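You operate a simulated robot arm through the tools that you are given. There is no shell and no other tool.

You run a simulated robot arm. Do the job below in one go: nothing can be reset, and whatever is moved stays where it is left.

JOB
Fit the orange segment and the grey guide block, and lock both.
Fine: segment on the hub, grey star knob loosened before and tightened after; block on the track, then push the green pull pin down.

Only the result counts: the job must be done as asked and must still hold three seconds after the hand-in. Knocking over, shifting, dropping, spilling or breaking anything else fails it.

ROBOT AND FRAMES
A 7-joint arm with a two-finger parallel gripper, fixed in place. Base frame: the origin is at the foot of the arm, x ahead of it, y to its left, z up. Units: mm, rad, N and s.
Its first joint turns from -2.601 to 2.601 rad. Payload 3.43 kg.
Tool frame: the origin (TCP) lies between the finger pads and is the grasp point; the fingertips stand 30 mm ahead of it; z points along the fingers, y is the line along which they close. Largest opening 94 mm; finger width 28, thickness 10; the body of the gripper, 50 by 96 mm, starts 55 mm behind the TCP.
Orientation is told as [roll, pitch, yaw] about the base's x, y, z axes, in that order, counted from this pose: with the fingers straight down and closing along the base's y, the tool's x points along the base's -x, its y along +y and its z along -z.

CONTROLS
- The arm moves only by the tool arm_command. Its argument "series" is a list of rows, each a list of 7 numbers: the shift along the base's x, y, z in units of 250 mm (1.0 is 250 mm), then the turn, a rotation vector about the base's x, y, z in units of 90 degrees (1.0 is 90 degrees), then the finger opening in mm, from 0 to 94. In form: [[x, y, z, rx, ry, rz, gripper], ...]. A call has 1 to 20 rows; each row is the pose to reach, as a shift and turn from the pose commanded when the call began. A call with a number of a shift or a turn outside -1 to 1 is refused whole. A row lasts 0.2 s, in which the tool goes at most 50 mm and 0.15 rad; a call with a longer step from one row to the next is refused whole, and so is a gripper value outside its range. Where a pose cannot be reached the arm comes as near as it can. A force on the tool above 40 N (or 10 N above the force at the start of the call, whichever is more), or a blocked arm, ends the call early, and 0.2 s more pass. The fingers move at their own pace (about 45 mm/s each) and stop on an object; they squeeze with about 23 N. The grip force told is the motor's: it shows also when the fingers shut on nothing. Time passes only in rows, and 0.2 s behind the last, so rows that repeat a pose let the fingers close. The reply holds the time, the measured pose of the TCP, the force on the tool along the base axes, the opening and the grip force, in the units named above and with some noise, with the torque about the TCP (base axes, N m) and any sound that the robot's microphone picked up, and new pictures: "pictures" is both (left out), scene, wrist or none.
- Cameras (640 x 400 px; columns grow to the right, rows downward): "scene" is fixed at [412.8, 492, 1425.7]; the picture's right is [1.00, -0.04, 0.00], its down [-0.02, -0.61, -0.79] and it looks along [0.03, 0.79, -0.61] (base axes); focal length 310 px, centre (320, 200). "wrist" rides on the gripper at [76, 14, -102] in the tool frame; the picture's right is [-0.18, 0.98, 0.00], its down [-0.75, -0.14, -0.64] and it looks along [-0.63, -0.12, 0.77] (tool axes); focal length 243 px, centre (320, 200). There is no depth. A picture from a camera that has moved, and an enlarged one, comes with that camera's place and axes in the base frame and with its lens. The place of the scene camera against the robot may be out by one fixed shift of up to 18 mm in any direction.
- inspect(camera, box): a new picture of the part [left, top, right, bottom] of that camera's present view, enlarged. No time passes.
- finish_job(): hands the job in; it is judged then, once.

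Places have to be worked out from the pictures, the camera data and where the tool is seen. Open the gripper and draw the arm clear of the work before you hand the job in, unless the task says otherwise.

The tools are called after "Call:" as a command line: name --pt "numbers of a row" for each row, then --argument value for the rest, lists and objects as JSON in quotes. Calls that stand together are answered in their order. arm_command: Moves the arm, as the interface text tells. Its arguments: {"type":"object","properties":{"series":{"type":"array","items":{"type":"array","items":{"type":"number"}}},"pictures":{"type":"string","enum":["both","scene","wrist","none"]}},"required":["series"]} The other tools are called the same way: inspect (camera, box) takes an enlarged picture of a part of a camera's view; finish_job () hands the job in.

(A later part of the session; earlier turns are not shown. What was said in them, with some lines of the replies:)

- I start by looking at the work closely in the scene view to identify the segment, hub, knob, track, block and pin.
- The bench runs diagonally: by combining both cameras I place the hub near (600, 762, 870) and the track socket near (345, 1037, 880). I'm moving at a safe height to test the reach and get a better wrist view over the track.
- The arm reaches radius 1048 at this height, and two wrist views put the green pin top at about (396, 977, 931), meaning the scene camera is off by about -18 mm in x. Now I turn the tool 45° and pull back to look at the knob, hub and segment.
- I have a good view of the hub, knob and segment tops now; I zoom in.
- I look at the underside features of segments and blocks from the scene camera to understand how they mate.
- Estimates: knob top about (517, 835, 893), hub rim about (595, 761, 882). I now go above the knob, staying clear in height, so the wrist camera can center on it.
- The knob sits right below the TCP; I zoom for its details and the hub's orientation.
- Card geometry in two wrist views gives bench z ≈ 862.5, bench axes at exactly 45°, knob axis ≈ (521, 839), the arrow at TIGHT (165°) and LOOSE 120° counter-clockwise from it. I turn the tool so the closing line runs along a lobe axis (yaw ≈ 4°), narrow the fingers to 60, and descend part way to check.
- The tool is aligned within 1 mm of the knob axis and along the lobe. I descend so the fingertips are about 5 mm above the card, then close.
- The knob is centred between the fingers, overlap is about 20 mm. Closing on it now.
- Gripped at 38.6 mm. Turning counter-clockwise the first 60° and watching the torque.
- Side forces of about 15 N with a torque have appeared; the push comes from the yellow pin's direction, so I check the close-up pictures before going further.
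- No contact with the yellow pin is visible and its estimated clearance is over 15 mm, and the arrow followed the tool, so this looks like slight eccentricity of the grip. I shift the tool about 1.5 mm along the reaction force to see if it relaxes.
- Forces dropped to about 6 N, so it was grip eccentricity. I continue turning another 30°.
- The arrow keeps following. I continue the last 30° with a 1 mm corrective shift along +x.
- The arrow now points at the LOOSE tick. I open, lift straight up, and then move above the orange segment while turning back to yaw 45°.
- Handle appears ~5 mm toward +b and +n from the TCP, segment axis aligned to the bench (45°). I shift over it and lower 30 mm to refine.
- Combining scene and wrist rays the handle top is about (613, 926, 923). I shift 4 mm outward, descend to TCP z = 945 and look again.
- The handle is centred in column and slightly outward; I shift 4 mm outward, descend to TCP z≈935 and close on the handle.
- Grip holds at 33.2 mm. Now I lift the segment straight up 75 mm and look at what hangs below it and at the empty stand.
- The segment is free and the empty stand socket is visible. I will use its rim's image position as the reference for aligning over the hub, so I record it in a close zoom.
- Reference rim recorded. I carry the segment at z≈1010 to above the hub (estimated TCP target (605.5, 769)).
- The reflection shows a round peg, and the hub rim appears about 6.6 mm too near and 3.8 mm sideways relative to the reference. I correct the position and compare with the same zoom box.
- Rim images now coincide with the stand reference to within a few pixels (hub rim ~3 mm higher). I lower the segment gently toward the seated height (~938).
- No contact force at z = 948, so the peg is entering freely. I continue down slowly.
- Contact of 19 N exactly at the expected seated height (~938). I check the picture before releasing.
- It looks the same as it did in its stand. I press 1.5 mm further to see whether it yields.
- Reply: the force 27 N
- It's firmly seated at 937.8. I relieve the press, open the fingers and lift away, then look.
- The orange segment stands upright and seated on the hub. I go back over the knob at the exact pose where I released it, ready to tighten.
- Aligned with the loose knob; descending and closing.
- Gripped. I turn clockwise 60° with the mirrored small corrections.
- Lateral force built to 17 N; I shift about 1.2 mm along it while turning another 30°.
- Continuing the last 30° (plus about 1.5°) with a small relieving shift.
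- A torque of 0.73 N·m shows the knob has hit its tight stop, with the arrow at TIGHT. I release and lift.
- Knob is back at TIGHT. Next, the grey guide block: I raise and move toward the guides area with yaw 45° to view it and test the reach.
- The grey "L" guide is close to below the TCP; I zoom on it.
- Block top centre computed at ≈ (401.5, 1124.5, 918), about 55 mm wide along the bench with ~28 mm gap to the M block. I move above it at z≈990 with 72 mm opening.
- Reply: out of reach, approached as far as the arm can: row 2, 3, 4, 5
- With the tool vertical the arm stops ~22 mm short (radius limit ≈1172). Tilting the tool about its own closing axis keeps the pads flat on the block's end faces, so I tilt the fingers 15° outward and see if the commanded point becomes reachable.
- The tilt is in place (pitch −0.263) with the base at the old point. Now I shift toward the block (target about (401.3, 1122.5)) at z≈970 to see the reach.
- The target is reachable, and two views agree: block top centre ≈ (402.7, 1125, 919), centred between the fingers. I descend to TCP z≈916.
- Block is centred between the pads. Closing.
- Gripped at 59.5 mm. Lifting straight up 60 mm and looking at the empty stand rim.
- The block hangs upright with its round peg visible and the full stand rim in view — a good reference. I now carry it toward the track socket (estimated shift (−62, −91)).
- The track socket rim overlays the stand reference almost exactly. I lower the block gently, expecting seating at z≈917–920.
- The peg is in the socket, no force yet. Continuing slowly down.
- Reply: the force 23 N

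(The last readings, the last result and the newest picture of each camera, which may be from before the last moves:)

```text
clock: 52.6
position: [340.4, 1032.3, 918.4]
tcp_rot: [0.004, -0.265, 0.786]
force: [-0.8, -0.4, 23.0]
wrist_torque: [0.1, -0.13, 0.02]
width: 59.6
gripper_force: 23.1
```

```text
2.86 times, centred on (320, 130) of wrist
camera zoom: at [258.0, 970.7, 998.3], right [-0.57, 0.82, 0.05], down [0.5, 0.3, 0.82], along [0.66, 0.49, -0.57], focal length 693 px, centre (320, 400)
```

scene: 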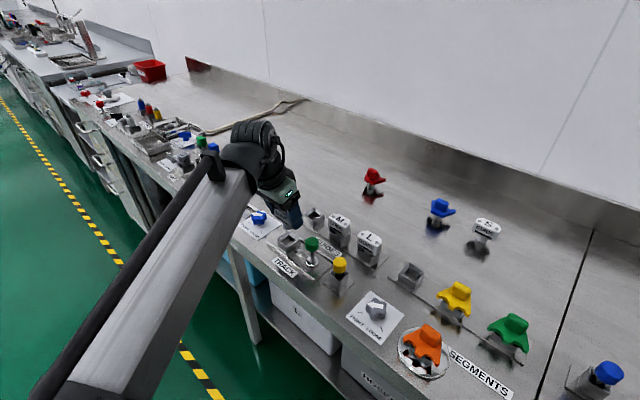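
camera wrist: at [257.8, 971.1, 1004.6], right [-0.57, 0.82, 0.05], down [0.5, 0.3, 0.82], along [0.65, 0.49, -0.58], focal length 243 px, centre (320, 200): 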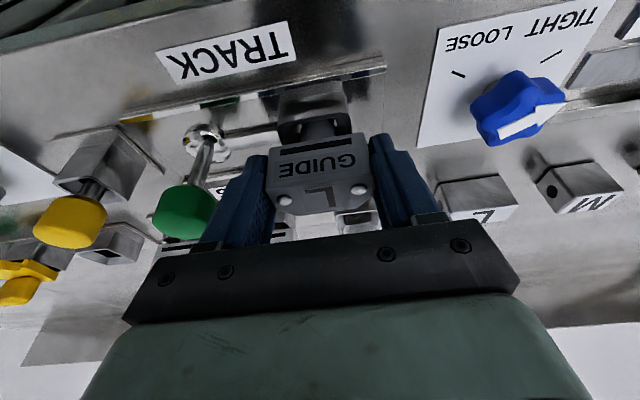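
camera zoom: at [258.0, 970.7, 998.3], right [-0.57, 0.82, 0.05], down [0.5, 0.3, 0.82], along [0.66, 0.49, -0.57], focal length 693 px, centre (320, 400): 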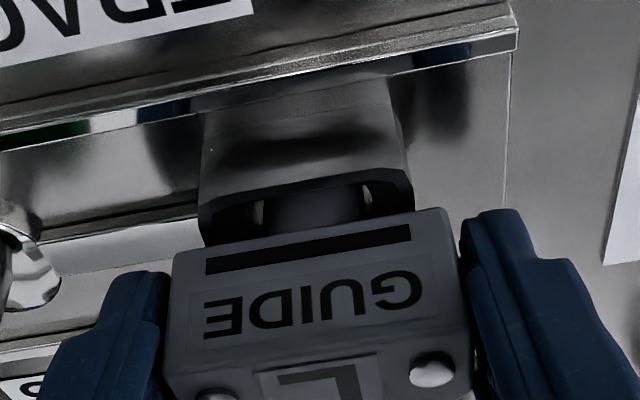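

Seated with 23 N at 918.4, matching how it sat in the stand. I relieve, open to 72 and lift clear.

Call:
arm_command --pt "0 0 0.01 0 0 0 40" --pt "0 0 0.01 0 0 0 72" --pt "0 0 0.01 0 0 0 72" --pt "0 0 0.03 0 0 0 72" --pt "0 0 0.1 0 0 0 72" --pt "0 0 0.2 0 0 0 72" --pt "0 0 0.32 0 0 0 72" --pt "0 0 0.4 0 0 0 72" --pt "0 0 0.4 0 0 0 72"

Call:
inspect --camera "wrist" --box '[180, 30, 400, 200]'

Call:
inspect --camera "scene" --box '[260, 200, 370, 300]'

```text
clock: 54.6
position: [338.4, 1031.4, 1015.5]
tcp_rot: [-0.001, -0.261, 0.785]
force: [-0.2, 0.3, 0.2]
wrist_torque: [-0.02, 0.01, 0.05]
width: 71.9
gripper_force: 0.0
camera wrist: at [257.5, 970.5, 1096.2], right [-0.57, 0.82, 0.05], down [0.5, 0.3, 0.82], along [0.65, 0.49, -0.58], focal length 243 px, centre (320, 200)
```

scene: 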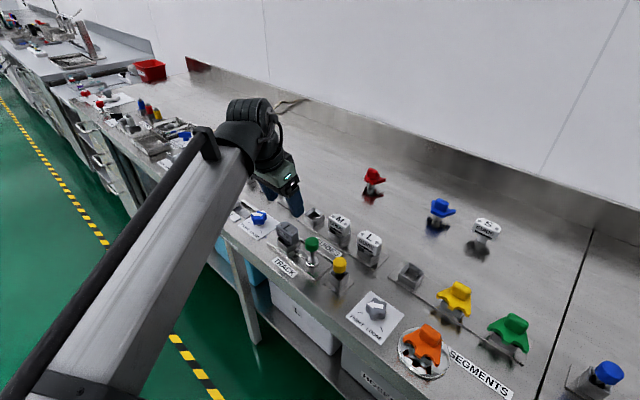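
wrist: 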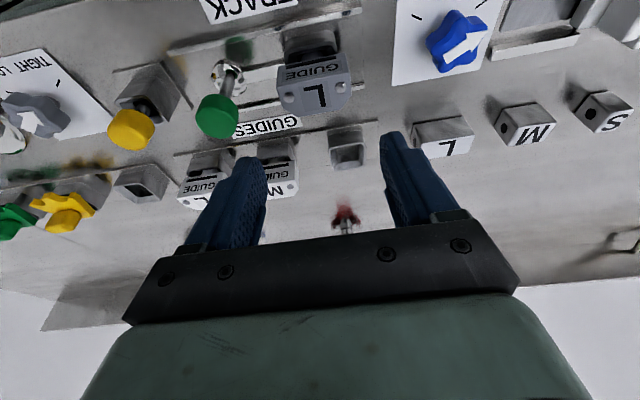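

```text
2.35 times, centred on (290, 115) of wrist
camera zoom: at [257.5, 970.5, 1096.2], right [-0.57, 0.82, 0.05], down [0.5, 0.3, 0.82], along [0.65, 0.49, -0.58], focal length 571 px, centre (391, 400)
```

zoom: 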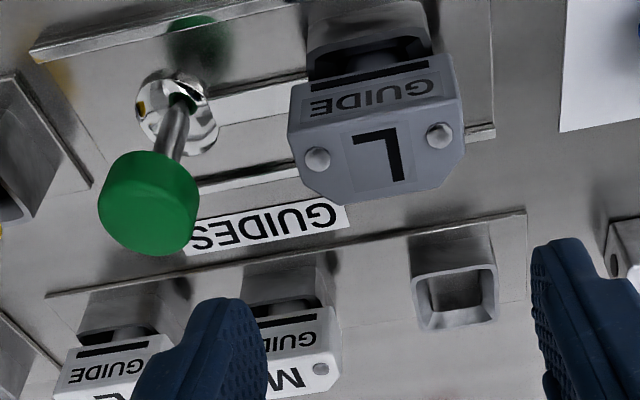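

```text
4.00 times, centred on (315, 250) of scene
camera zoom: at [412.8, 492.0, 1425.7], right [1.0, -0.04, 0.0], down [-0.02, -0.61, -0.79], along [0.03, 0.79, -0.61], focal length 1240 px, centre (340, 0)
```

zoom: 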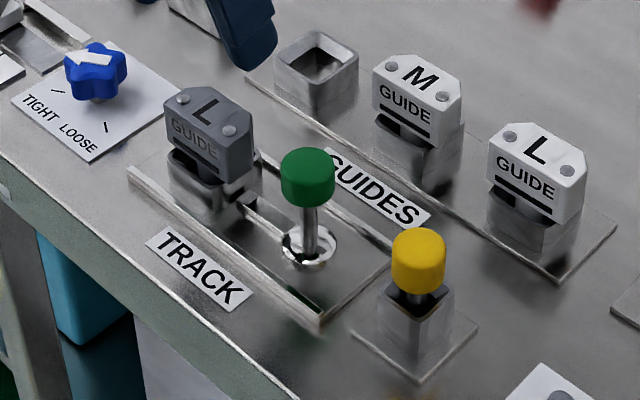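

The grey block sits properly on the track. The pin axis comes out at ≈ (396, 979) with its top at z≈934; I straighten the tool, close the fingers and move above it.

Call:
arm_command --pt "0.04 -0.04 0 -0.04 0.04 0 0" --pt "0.09 -0.085 0 -0.08 0.08 0 0" --pt "0.16 -0.147 -0.02 -0.118 0.118 0 0" --pt "0.23 -0.21 -0.06 -0.118 0.118 0 0" --pt "0.23 -0.21 -0.1 -0.118 0.118 0 0" --pt "0.23 -0.21 -0.1 -0.118 0.118 0 0"

Call:
inspect --camera "wrist" --box '[230, 50, 410, 190]'

```text
clock: 56.0
position: [397.4, 980.4, 991.6]
tcp_rot: [-0.001, 0.0, 0.785]
force: [0.2, -1.1, -0.7]
wrist_torque: [-0.01, -0.01, 0.0]
width: 0.2
gripper_force: 23.1
camera wrist: at [332.9, 935.2, 1094.2], right [-0.57, 0.82, 0.0], down [0.63, 0.43, 0.64], along [0.53, 0.36, -0.77], focal length 243 px, centre (320, 200)
```

scene: 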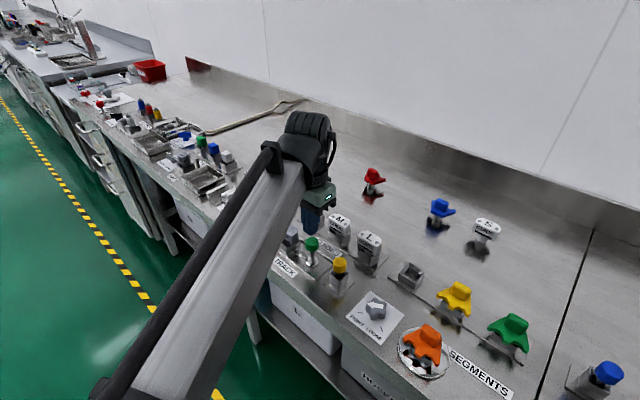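
wrist: 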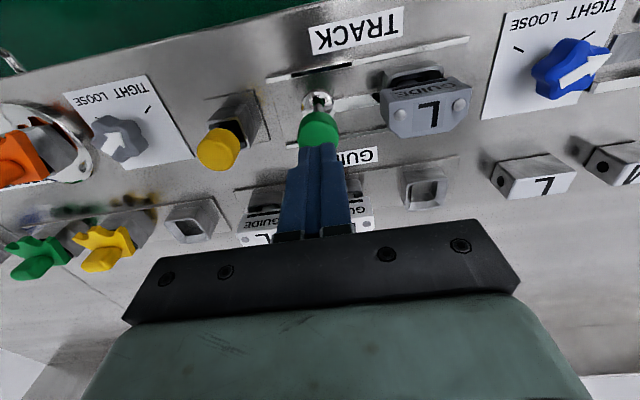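

```text
2.86 times, centred on (320, 120) of wrist
camera zoom: at [332.9, 935.2, 1094.2], right [-0.57, 0.82, 0.0], down [0.63, 0.43, 0.64], along [0.53, 0.36, -0.77], focal length 693 px, centre (320, 429)
```

zoom: 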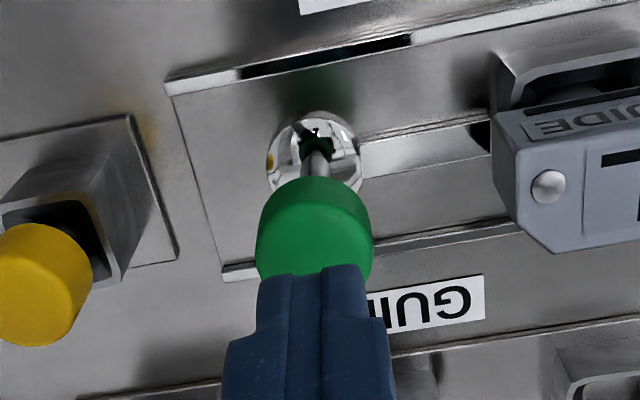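

The closed fingertips are nearly centred on the green cap; I correct by (−2, −3) mm and push down in steps, watching the force.

Call:
arm_command --pt "-0.008 -0.013 0 0 0 0 0" --pt "-0.008 -0.013 -0.06 0 0 0 0" --pt "-0.008 -0.013 -0.1 0 0 0 0" --pt "-0.008 -0.013 -0.12 0 0 0 0" --pt "-0.008 -0.013 -0.14 0 0 0 0" --pt "-0.008 -0.013 -0.16 0 0 0 0" --pictures "wrist"

```text
clock: 57.4
position: [394.9, 977.7, 952.2]
tcp_rot: [0.0, 0.0, 0.785]
force: [-0.4, -1.3, 1.9]
wrist_torque: [-0.03, 0.0, -0.01]
width: 0.2
gripper_force: 23.3
camera wrist: at [330.5, 932.5, 1054.4], right [-0.57, 0.82, 0.0], down [0.63, 0.43, 0.64], along [0.53, 0.36, -0.77], focal length 243 px, centre (320, 200)
```

wrist: 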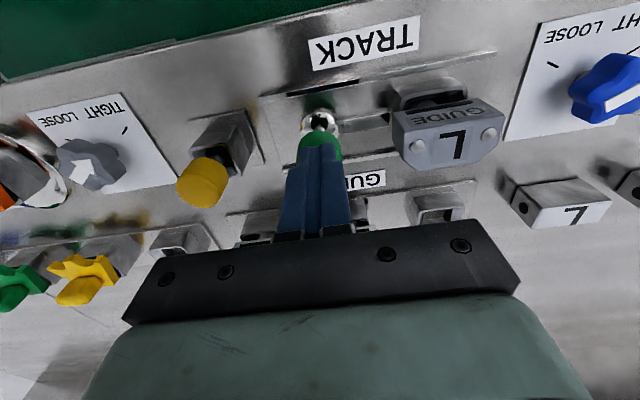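

The cap is moving down with little resistance. I keep pushing until a stop is felt.

Call:
arm_command --pt "0 0 -0.02 0 0 0 0" --pt "0 0 -0.04 0 0 0 0" --pt "0 0 -0.06 0 0 0 0" --pt "0 0 -0.08 0 0 0 0" --pt "0 0 -0.1 0 0 0 0" --pictures "wrist"

Call:
inspect --camera "wrist" --box '[230, 70, 410, 200]'

```text
clock: 58.1
position: [395.7, 976.1, 946.5]
tcp_rot: [0.001, -0.005, 0.784]
force: [-2.4, -4.9, 14.7]
wrist_torque: [-0.11, -0.02, -0.04]
width: 0.0
gripper_force: 23.0
stopped in row 3: the force on the tool passed its limit at 46 N (the readings are from after the stop); the commanded pose is now the measured one
camera wrist: at [330.2, 932.0, 1048.9], right [-0.57, 0.82, 0.0], down [0.63, 0.43, 0.65], along [0.53, 0.37, -0.76], focal length 243 px, centre (320, 200)
```

wrist: 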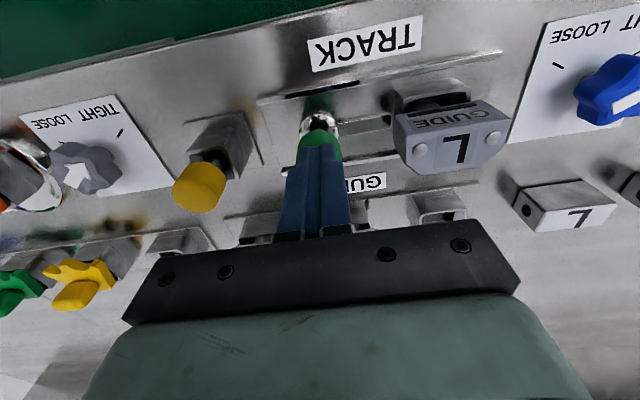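

```text
3.08 times, centred on (320, 135) of wrist
camera zoom: at [330.2, 932.0, 1048.9], right [-0.57, 0.82, 0.0], down [0.63, 0.43, 0.65], along [0.53, 0.37, -0.76], focal length 746 px, centre (320, 400)
```

zoom: 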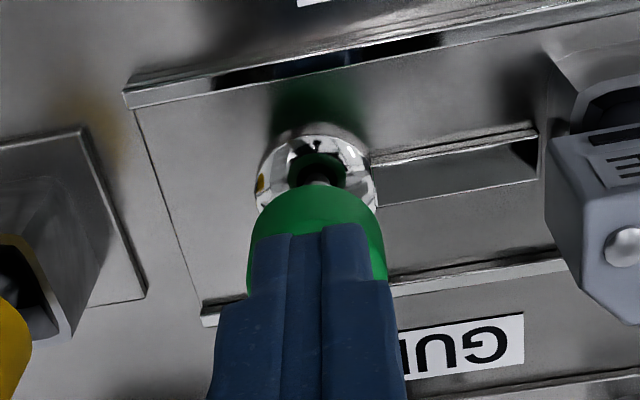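

A hard stop came at tip height ≈ 916 with 46 N. I lift off to check how far the pin actually went.

Call:
arm_command --pt "0 0 0.06 0 0 0 0" --pt "0 0 0.16 0 0 0 0" --pt "-0.1 -0.1 0.25 0 0 0 0" --pt "-0.22 -0.22 0.25 0 0 0 0" --pt "-0.34 -0.34 0.25 0 0 0 0" --pt "-0.34 -0.34 0.25 0 0 0 0"

Call:
inspect --camera "scene" --box '[260, 200, 370, 300]'

Call:
inspect --camera "wrist" --box '[230, 50, 450, 220]'

```text
clock: 59.5
position: [312.1, 892.3, 1007.6]
tcp_rot: [0.001, -0.004, 0.786]
force: [-0.6, -0.4, 0.8]
wrist_torque: [0.0, 0.01, -0.01]
width: 0.0
gripper_force: 22.9
camera wrist: at [246.7, 847.2, 1111.2], right [-0.57, 0.82, 0.0], down [0.63, 0.43, 0.65], along [0.53, 0.37, -0.76], focal length 243 px, centre (320, 200)
```

scene: 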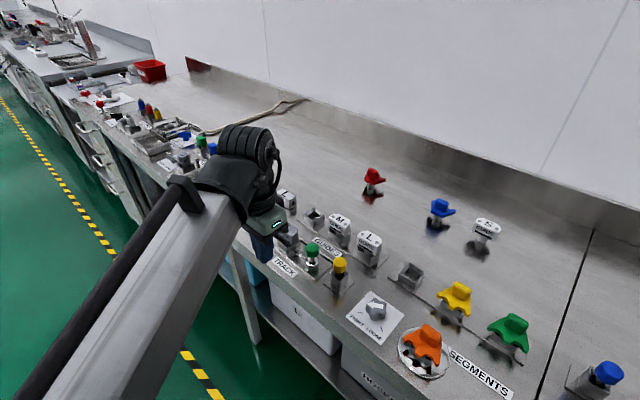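
wrist: 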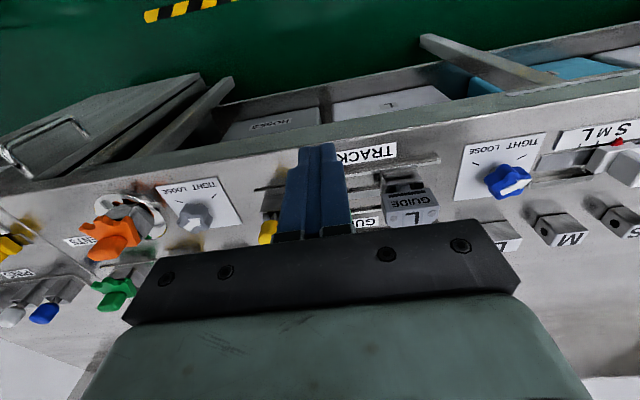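

```text
4.00 times, centred on (315, 250) of scene
camera zoom: at [412.8, 492.0, 1425.7], right [1.0, -0.04, 0.0], down [-0.02, -0.61, -0.79], along [0.03, 0.79, -0.61], focal length 1240 px, centre (340, 0)
```

zoom: 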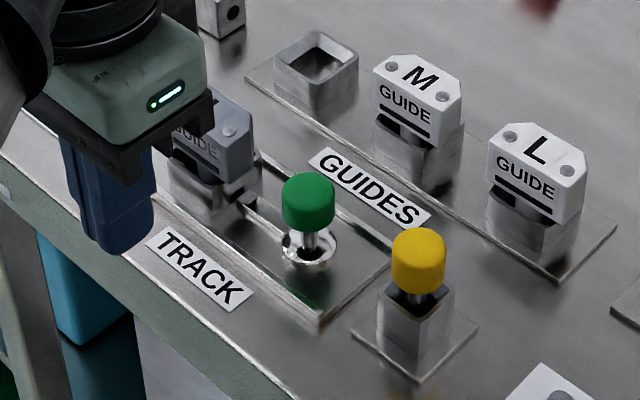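

```text
2.35 times, centred on (340, 135) of wrist
camera zoom: at [246.7, 847.2, 1111.2], right [-0.57, 0.82, 0.0], down [0.63, 0.43, 0.65], along [0.53, 0.37, -0.76], focal length 571 px, centre (273, 353)
```

zoom: 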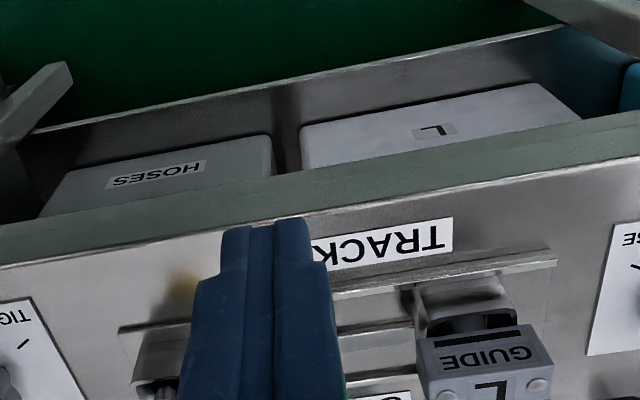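

The pin went down about 24 mm but some shaft is still visible. I press again, slowly and centred, to make sure this is really its bottom stop.

Call:
arm_command --pt "0.1 0.1 0 0 0 0 0" --pt "0.22 0.22 0 0 0 0 0" --pt "0.3 0.31 0 0 0 0 0" --pt "0.336 0.345 0 0 0 0 0" --pt "0.336 0.345 -0.1 0 0 0 0" --pt "0.336 0.345 -0.2 0 0 0 0" --pt "0.336 0.345 -0.235 0 0 0 0" --pt "0.336 0.345 -0.242 0 0 0 0" --pt "0.336 0.345 -0.248 0 0 0 0" --pt "0.336 0.345 -0.248 0 0 0 0" --pictures "wrist"

```text
clock: 61.7
position: [394.7, 979.0, 946.4]
tcp_rot: [0.004, -0.008, 0.786]
force: [1.2, 3.5, 18.1]
wrist_torque: [0.09, -0.12, 0.06]
width: 0.0
gripper_force: 23.4
camera wrist: at [329.9, 934.0, 1048.7], right [-0.57, 0.82, 0.0], down [0.63, 0.43, 0.65], along [0.53, 0.37, -0.76], focal length 243 px, centre (320, 200)
```

wrist: 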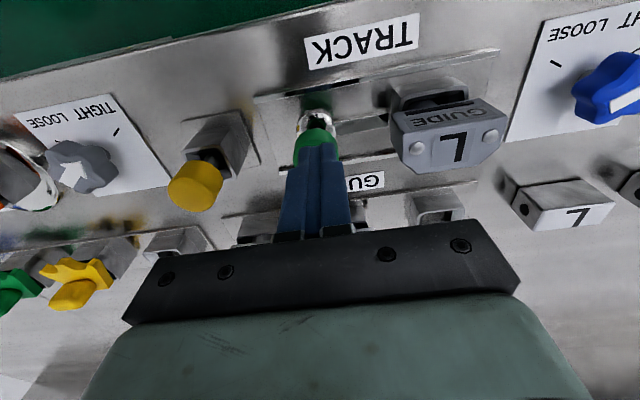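

Same height (946.4) at 18 N. I press a little harder.

Call:
arm_command --pt "0 0 -0.003 0 0 0 0" --pt "0 0 -0.006 0 0 0 0" --pt "0 0 -0.009 0 0 0 0" --pt "0 0 -0.012 0 0 0 0" --pt "0 0 -0.012 0 0 0 0" --pictures "none"

```text
clock: 62.6
position: [394.1, 979.4, 944.6]
tcp_rot: [0.004, -0.008, 0.786]
force: [-1.2, -4.5, 11.6]
wrist_torque: [-0.15, 0.01, -0.02]
width: 0.1
gripper_force: 22.3
stopped in row 4: the force on the tool passed its limit at 42 N (the readings are from after the stop); the commanded pose is now the measured one
```

The reading went slightly lower (944.6). I repeat the press to see whether the pin creeps or is solid.

Call:
arm_command --pt "0 0 -0.003 0 0 0 0" --pt "0 0 -0.005 0 0 0 0" --pt "0 0 -0.006 0 0 0 0" --pt "0 0 -0.006 0 0 0 0" --pictures "none"

Call:
inspect --camera "wrist" --box '[250, 80, 390, 180]'

```text
clock: 63.6
position: [394.9, 977.3, 944.5]
tcp_rot: [0.005, -0.011, 0.784]
force: [-1.0, -5.5, 36.1]
wrist_torque: [-0.15, -0.13, 0.04]
width: 0.4
gripper_force: 22.7
```

```text
4.00 times, centred on (320, 130) of wrist
camera zoom: at [329.7, 933.6, 1048.2], right [-0.57, 0.82, 0.01], down [0.63, 0.43, 0.65], along [0.53, 0.37, -0.76], focal length 970 px, centre (320, 480)
```

zoom: 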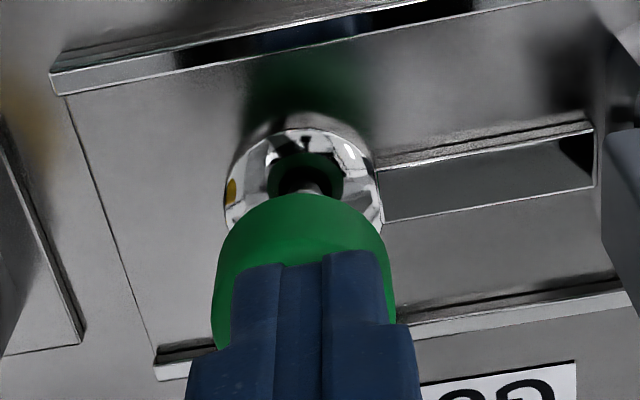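

The pin holds solid at 36 N, so it's at its bottom stop. I lift off and draw the arm clear with the fingers open, then check everything.

Call:
arm_command --pt "0 0 0.05 0 0 0 0" --pt "0 0 0.2 0 0 0 0" --pt "0 0 0.36 0 0 0 0" --pt "-0.08 -0.08 0.5 0 0 0 30" --pt "-0.18 -0.18 0.6 0 0 0 60" --pt "-0.3 -0.3 0.68 0 0 0 94" --pt "-0.42 -0.42 0.72 0 0 0 94" --pt "-0.54 -0.54 0.76 0 0 0 94" --pt "-0.66 -0.66 0.78 0 0 0 94" --pt "-0.66 -0.66 0.78 0 0 0 94"

Call:
inspect --camera "scene" --box '[260, 200, 370, 300]'

Call:
inspect --camera "scene" --box '[330, 240, 510, 400]'

Call:
inspect --camera "wrist" --box '[160, 100, 480, 280]'

```text
clock: 65.8
position: [229.6, 815.0, 1136.8]
tcp_rot: [0.006, -0.01, 0.785]
force: [0.5, -0.1, 0.0]
wrist_torque: [-0.02, -0.01, 0.0]
width: 94.0
gripper_force: 0.1
camera wrist: at [164.7, 770.1, 1240.8], right [-0.57, 0.82, 0.0], down [0.63, 0.43, 0.65], along [0.53, 0.37, -0.76], focal length 243 px, centre (320, 200)
```

scene: 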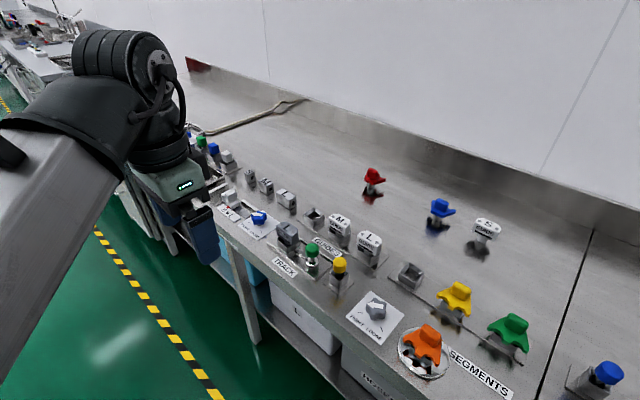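
wrist: 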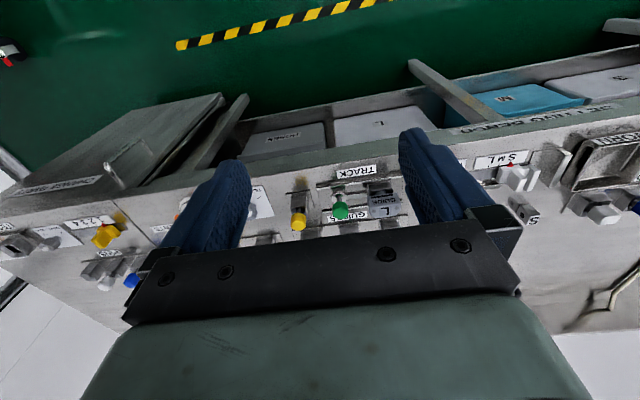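

```text
4.00 times, centred on (315, 250) of scene
camera zoom: at [412.8, 492.0, 1425.7], right [1.0, -0.04, 0.0], down [-0.02, -0.61, -0.79], along [0.03, 0.79, -0.61], focal length 1240 px, centre (340, 0)
```

zoom: 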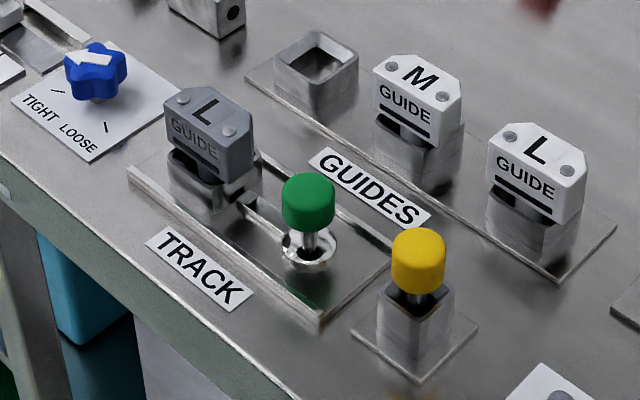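

```text
2.50 times, centred on (420, 320) of scene
camera zoom: at [412.8, 492.0, 1425.7], right [1.0, -0.04, 0.0], down [-0.02, -0.61, -0.79], along [0.03, 0.79, -0.61], focal length 775 px, centre (70, -100)
```

zoom: 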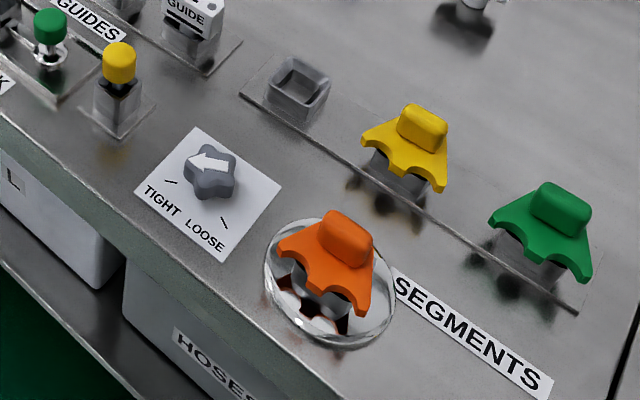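

```text
2.00 times, centred on (320, 190) of wrist
camera zoom: at [164.7, 770.1, 1240.8], right [-0.57, 0.82, 0.0], down [0.63, 0.43, 0.65], along [0.53, 0.37, -0.76], focal length 485 px, centre (320, 220)
```

zoom: 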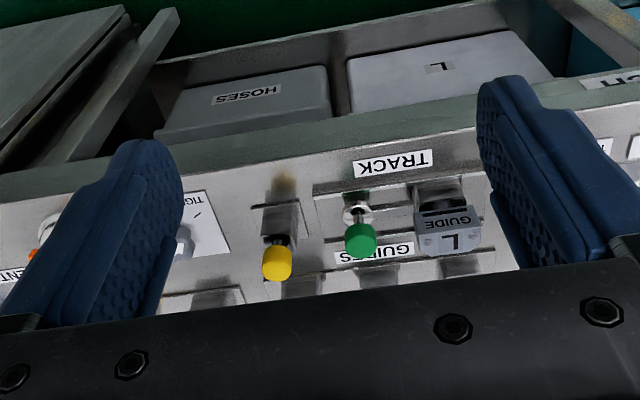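

The segment is seated on the hub with the knob at TIGHT, and the grey block is on the track with the pin staying down. Nothing else looks disturbed, and the arm is clear with the gripper open, so I hand the job in.

Call:
finish_job

```text
The job is handed in.
```

I fitted and locked both parts, then handed the job in. No result of the judging has come back yet.

- **Orange segment:** I turned the grey star knob 120° to LOOSE and set the segment on the hub, where it stopped firmly. I then turned the knob back until it hit its tight stop. The last pictures show the segment sitting level with the arrow at TIGHT.
- **Grey guide block:** It was just out of reach with the tool pointing straight down, so I tilted the fingers 15° outward to pick and place it. It sits on the track socket the same way it sat in its stand.
- **Green pull pin:** I pushed it down about 24 mm to a solid stop that held against 36 N, and it stayed down after I lifted off. Some shaft still shows between the cap and the collar, so I judged it fully down from the hard stop rather than by sight.

In the last pictures nothing else had moved or fallen. I left the arm drawn clear with the gripper open.
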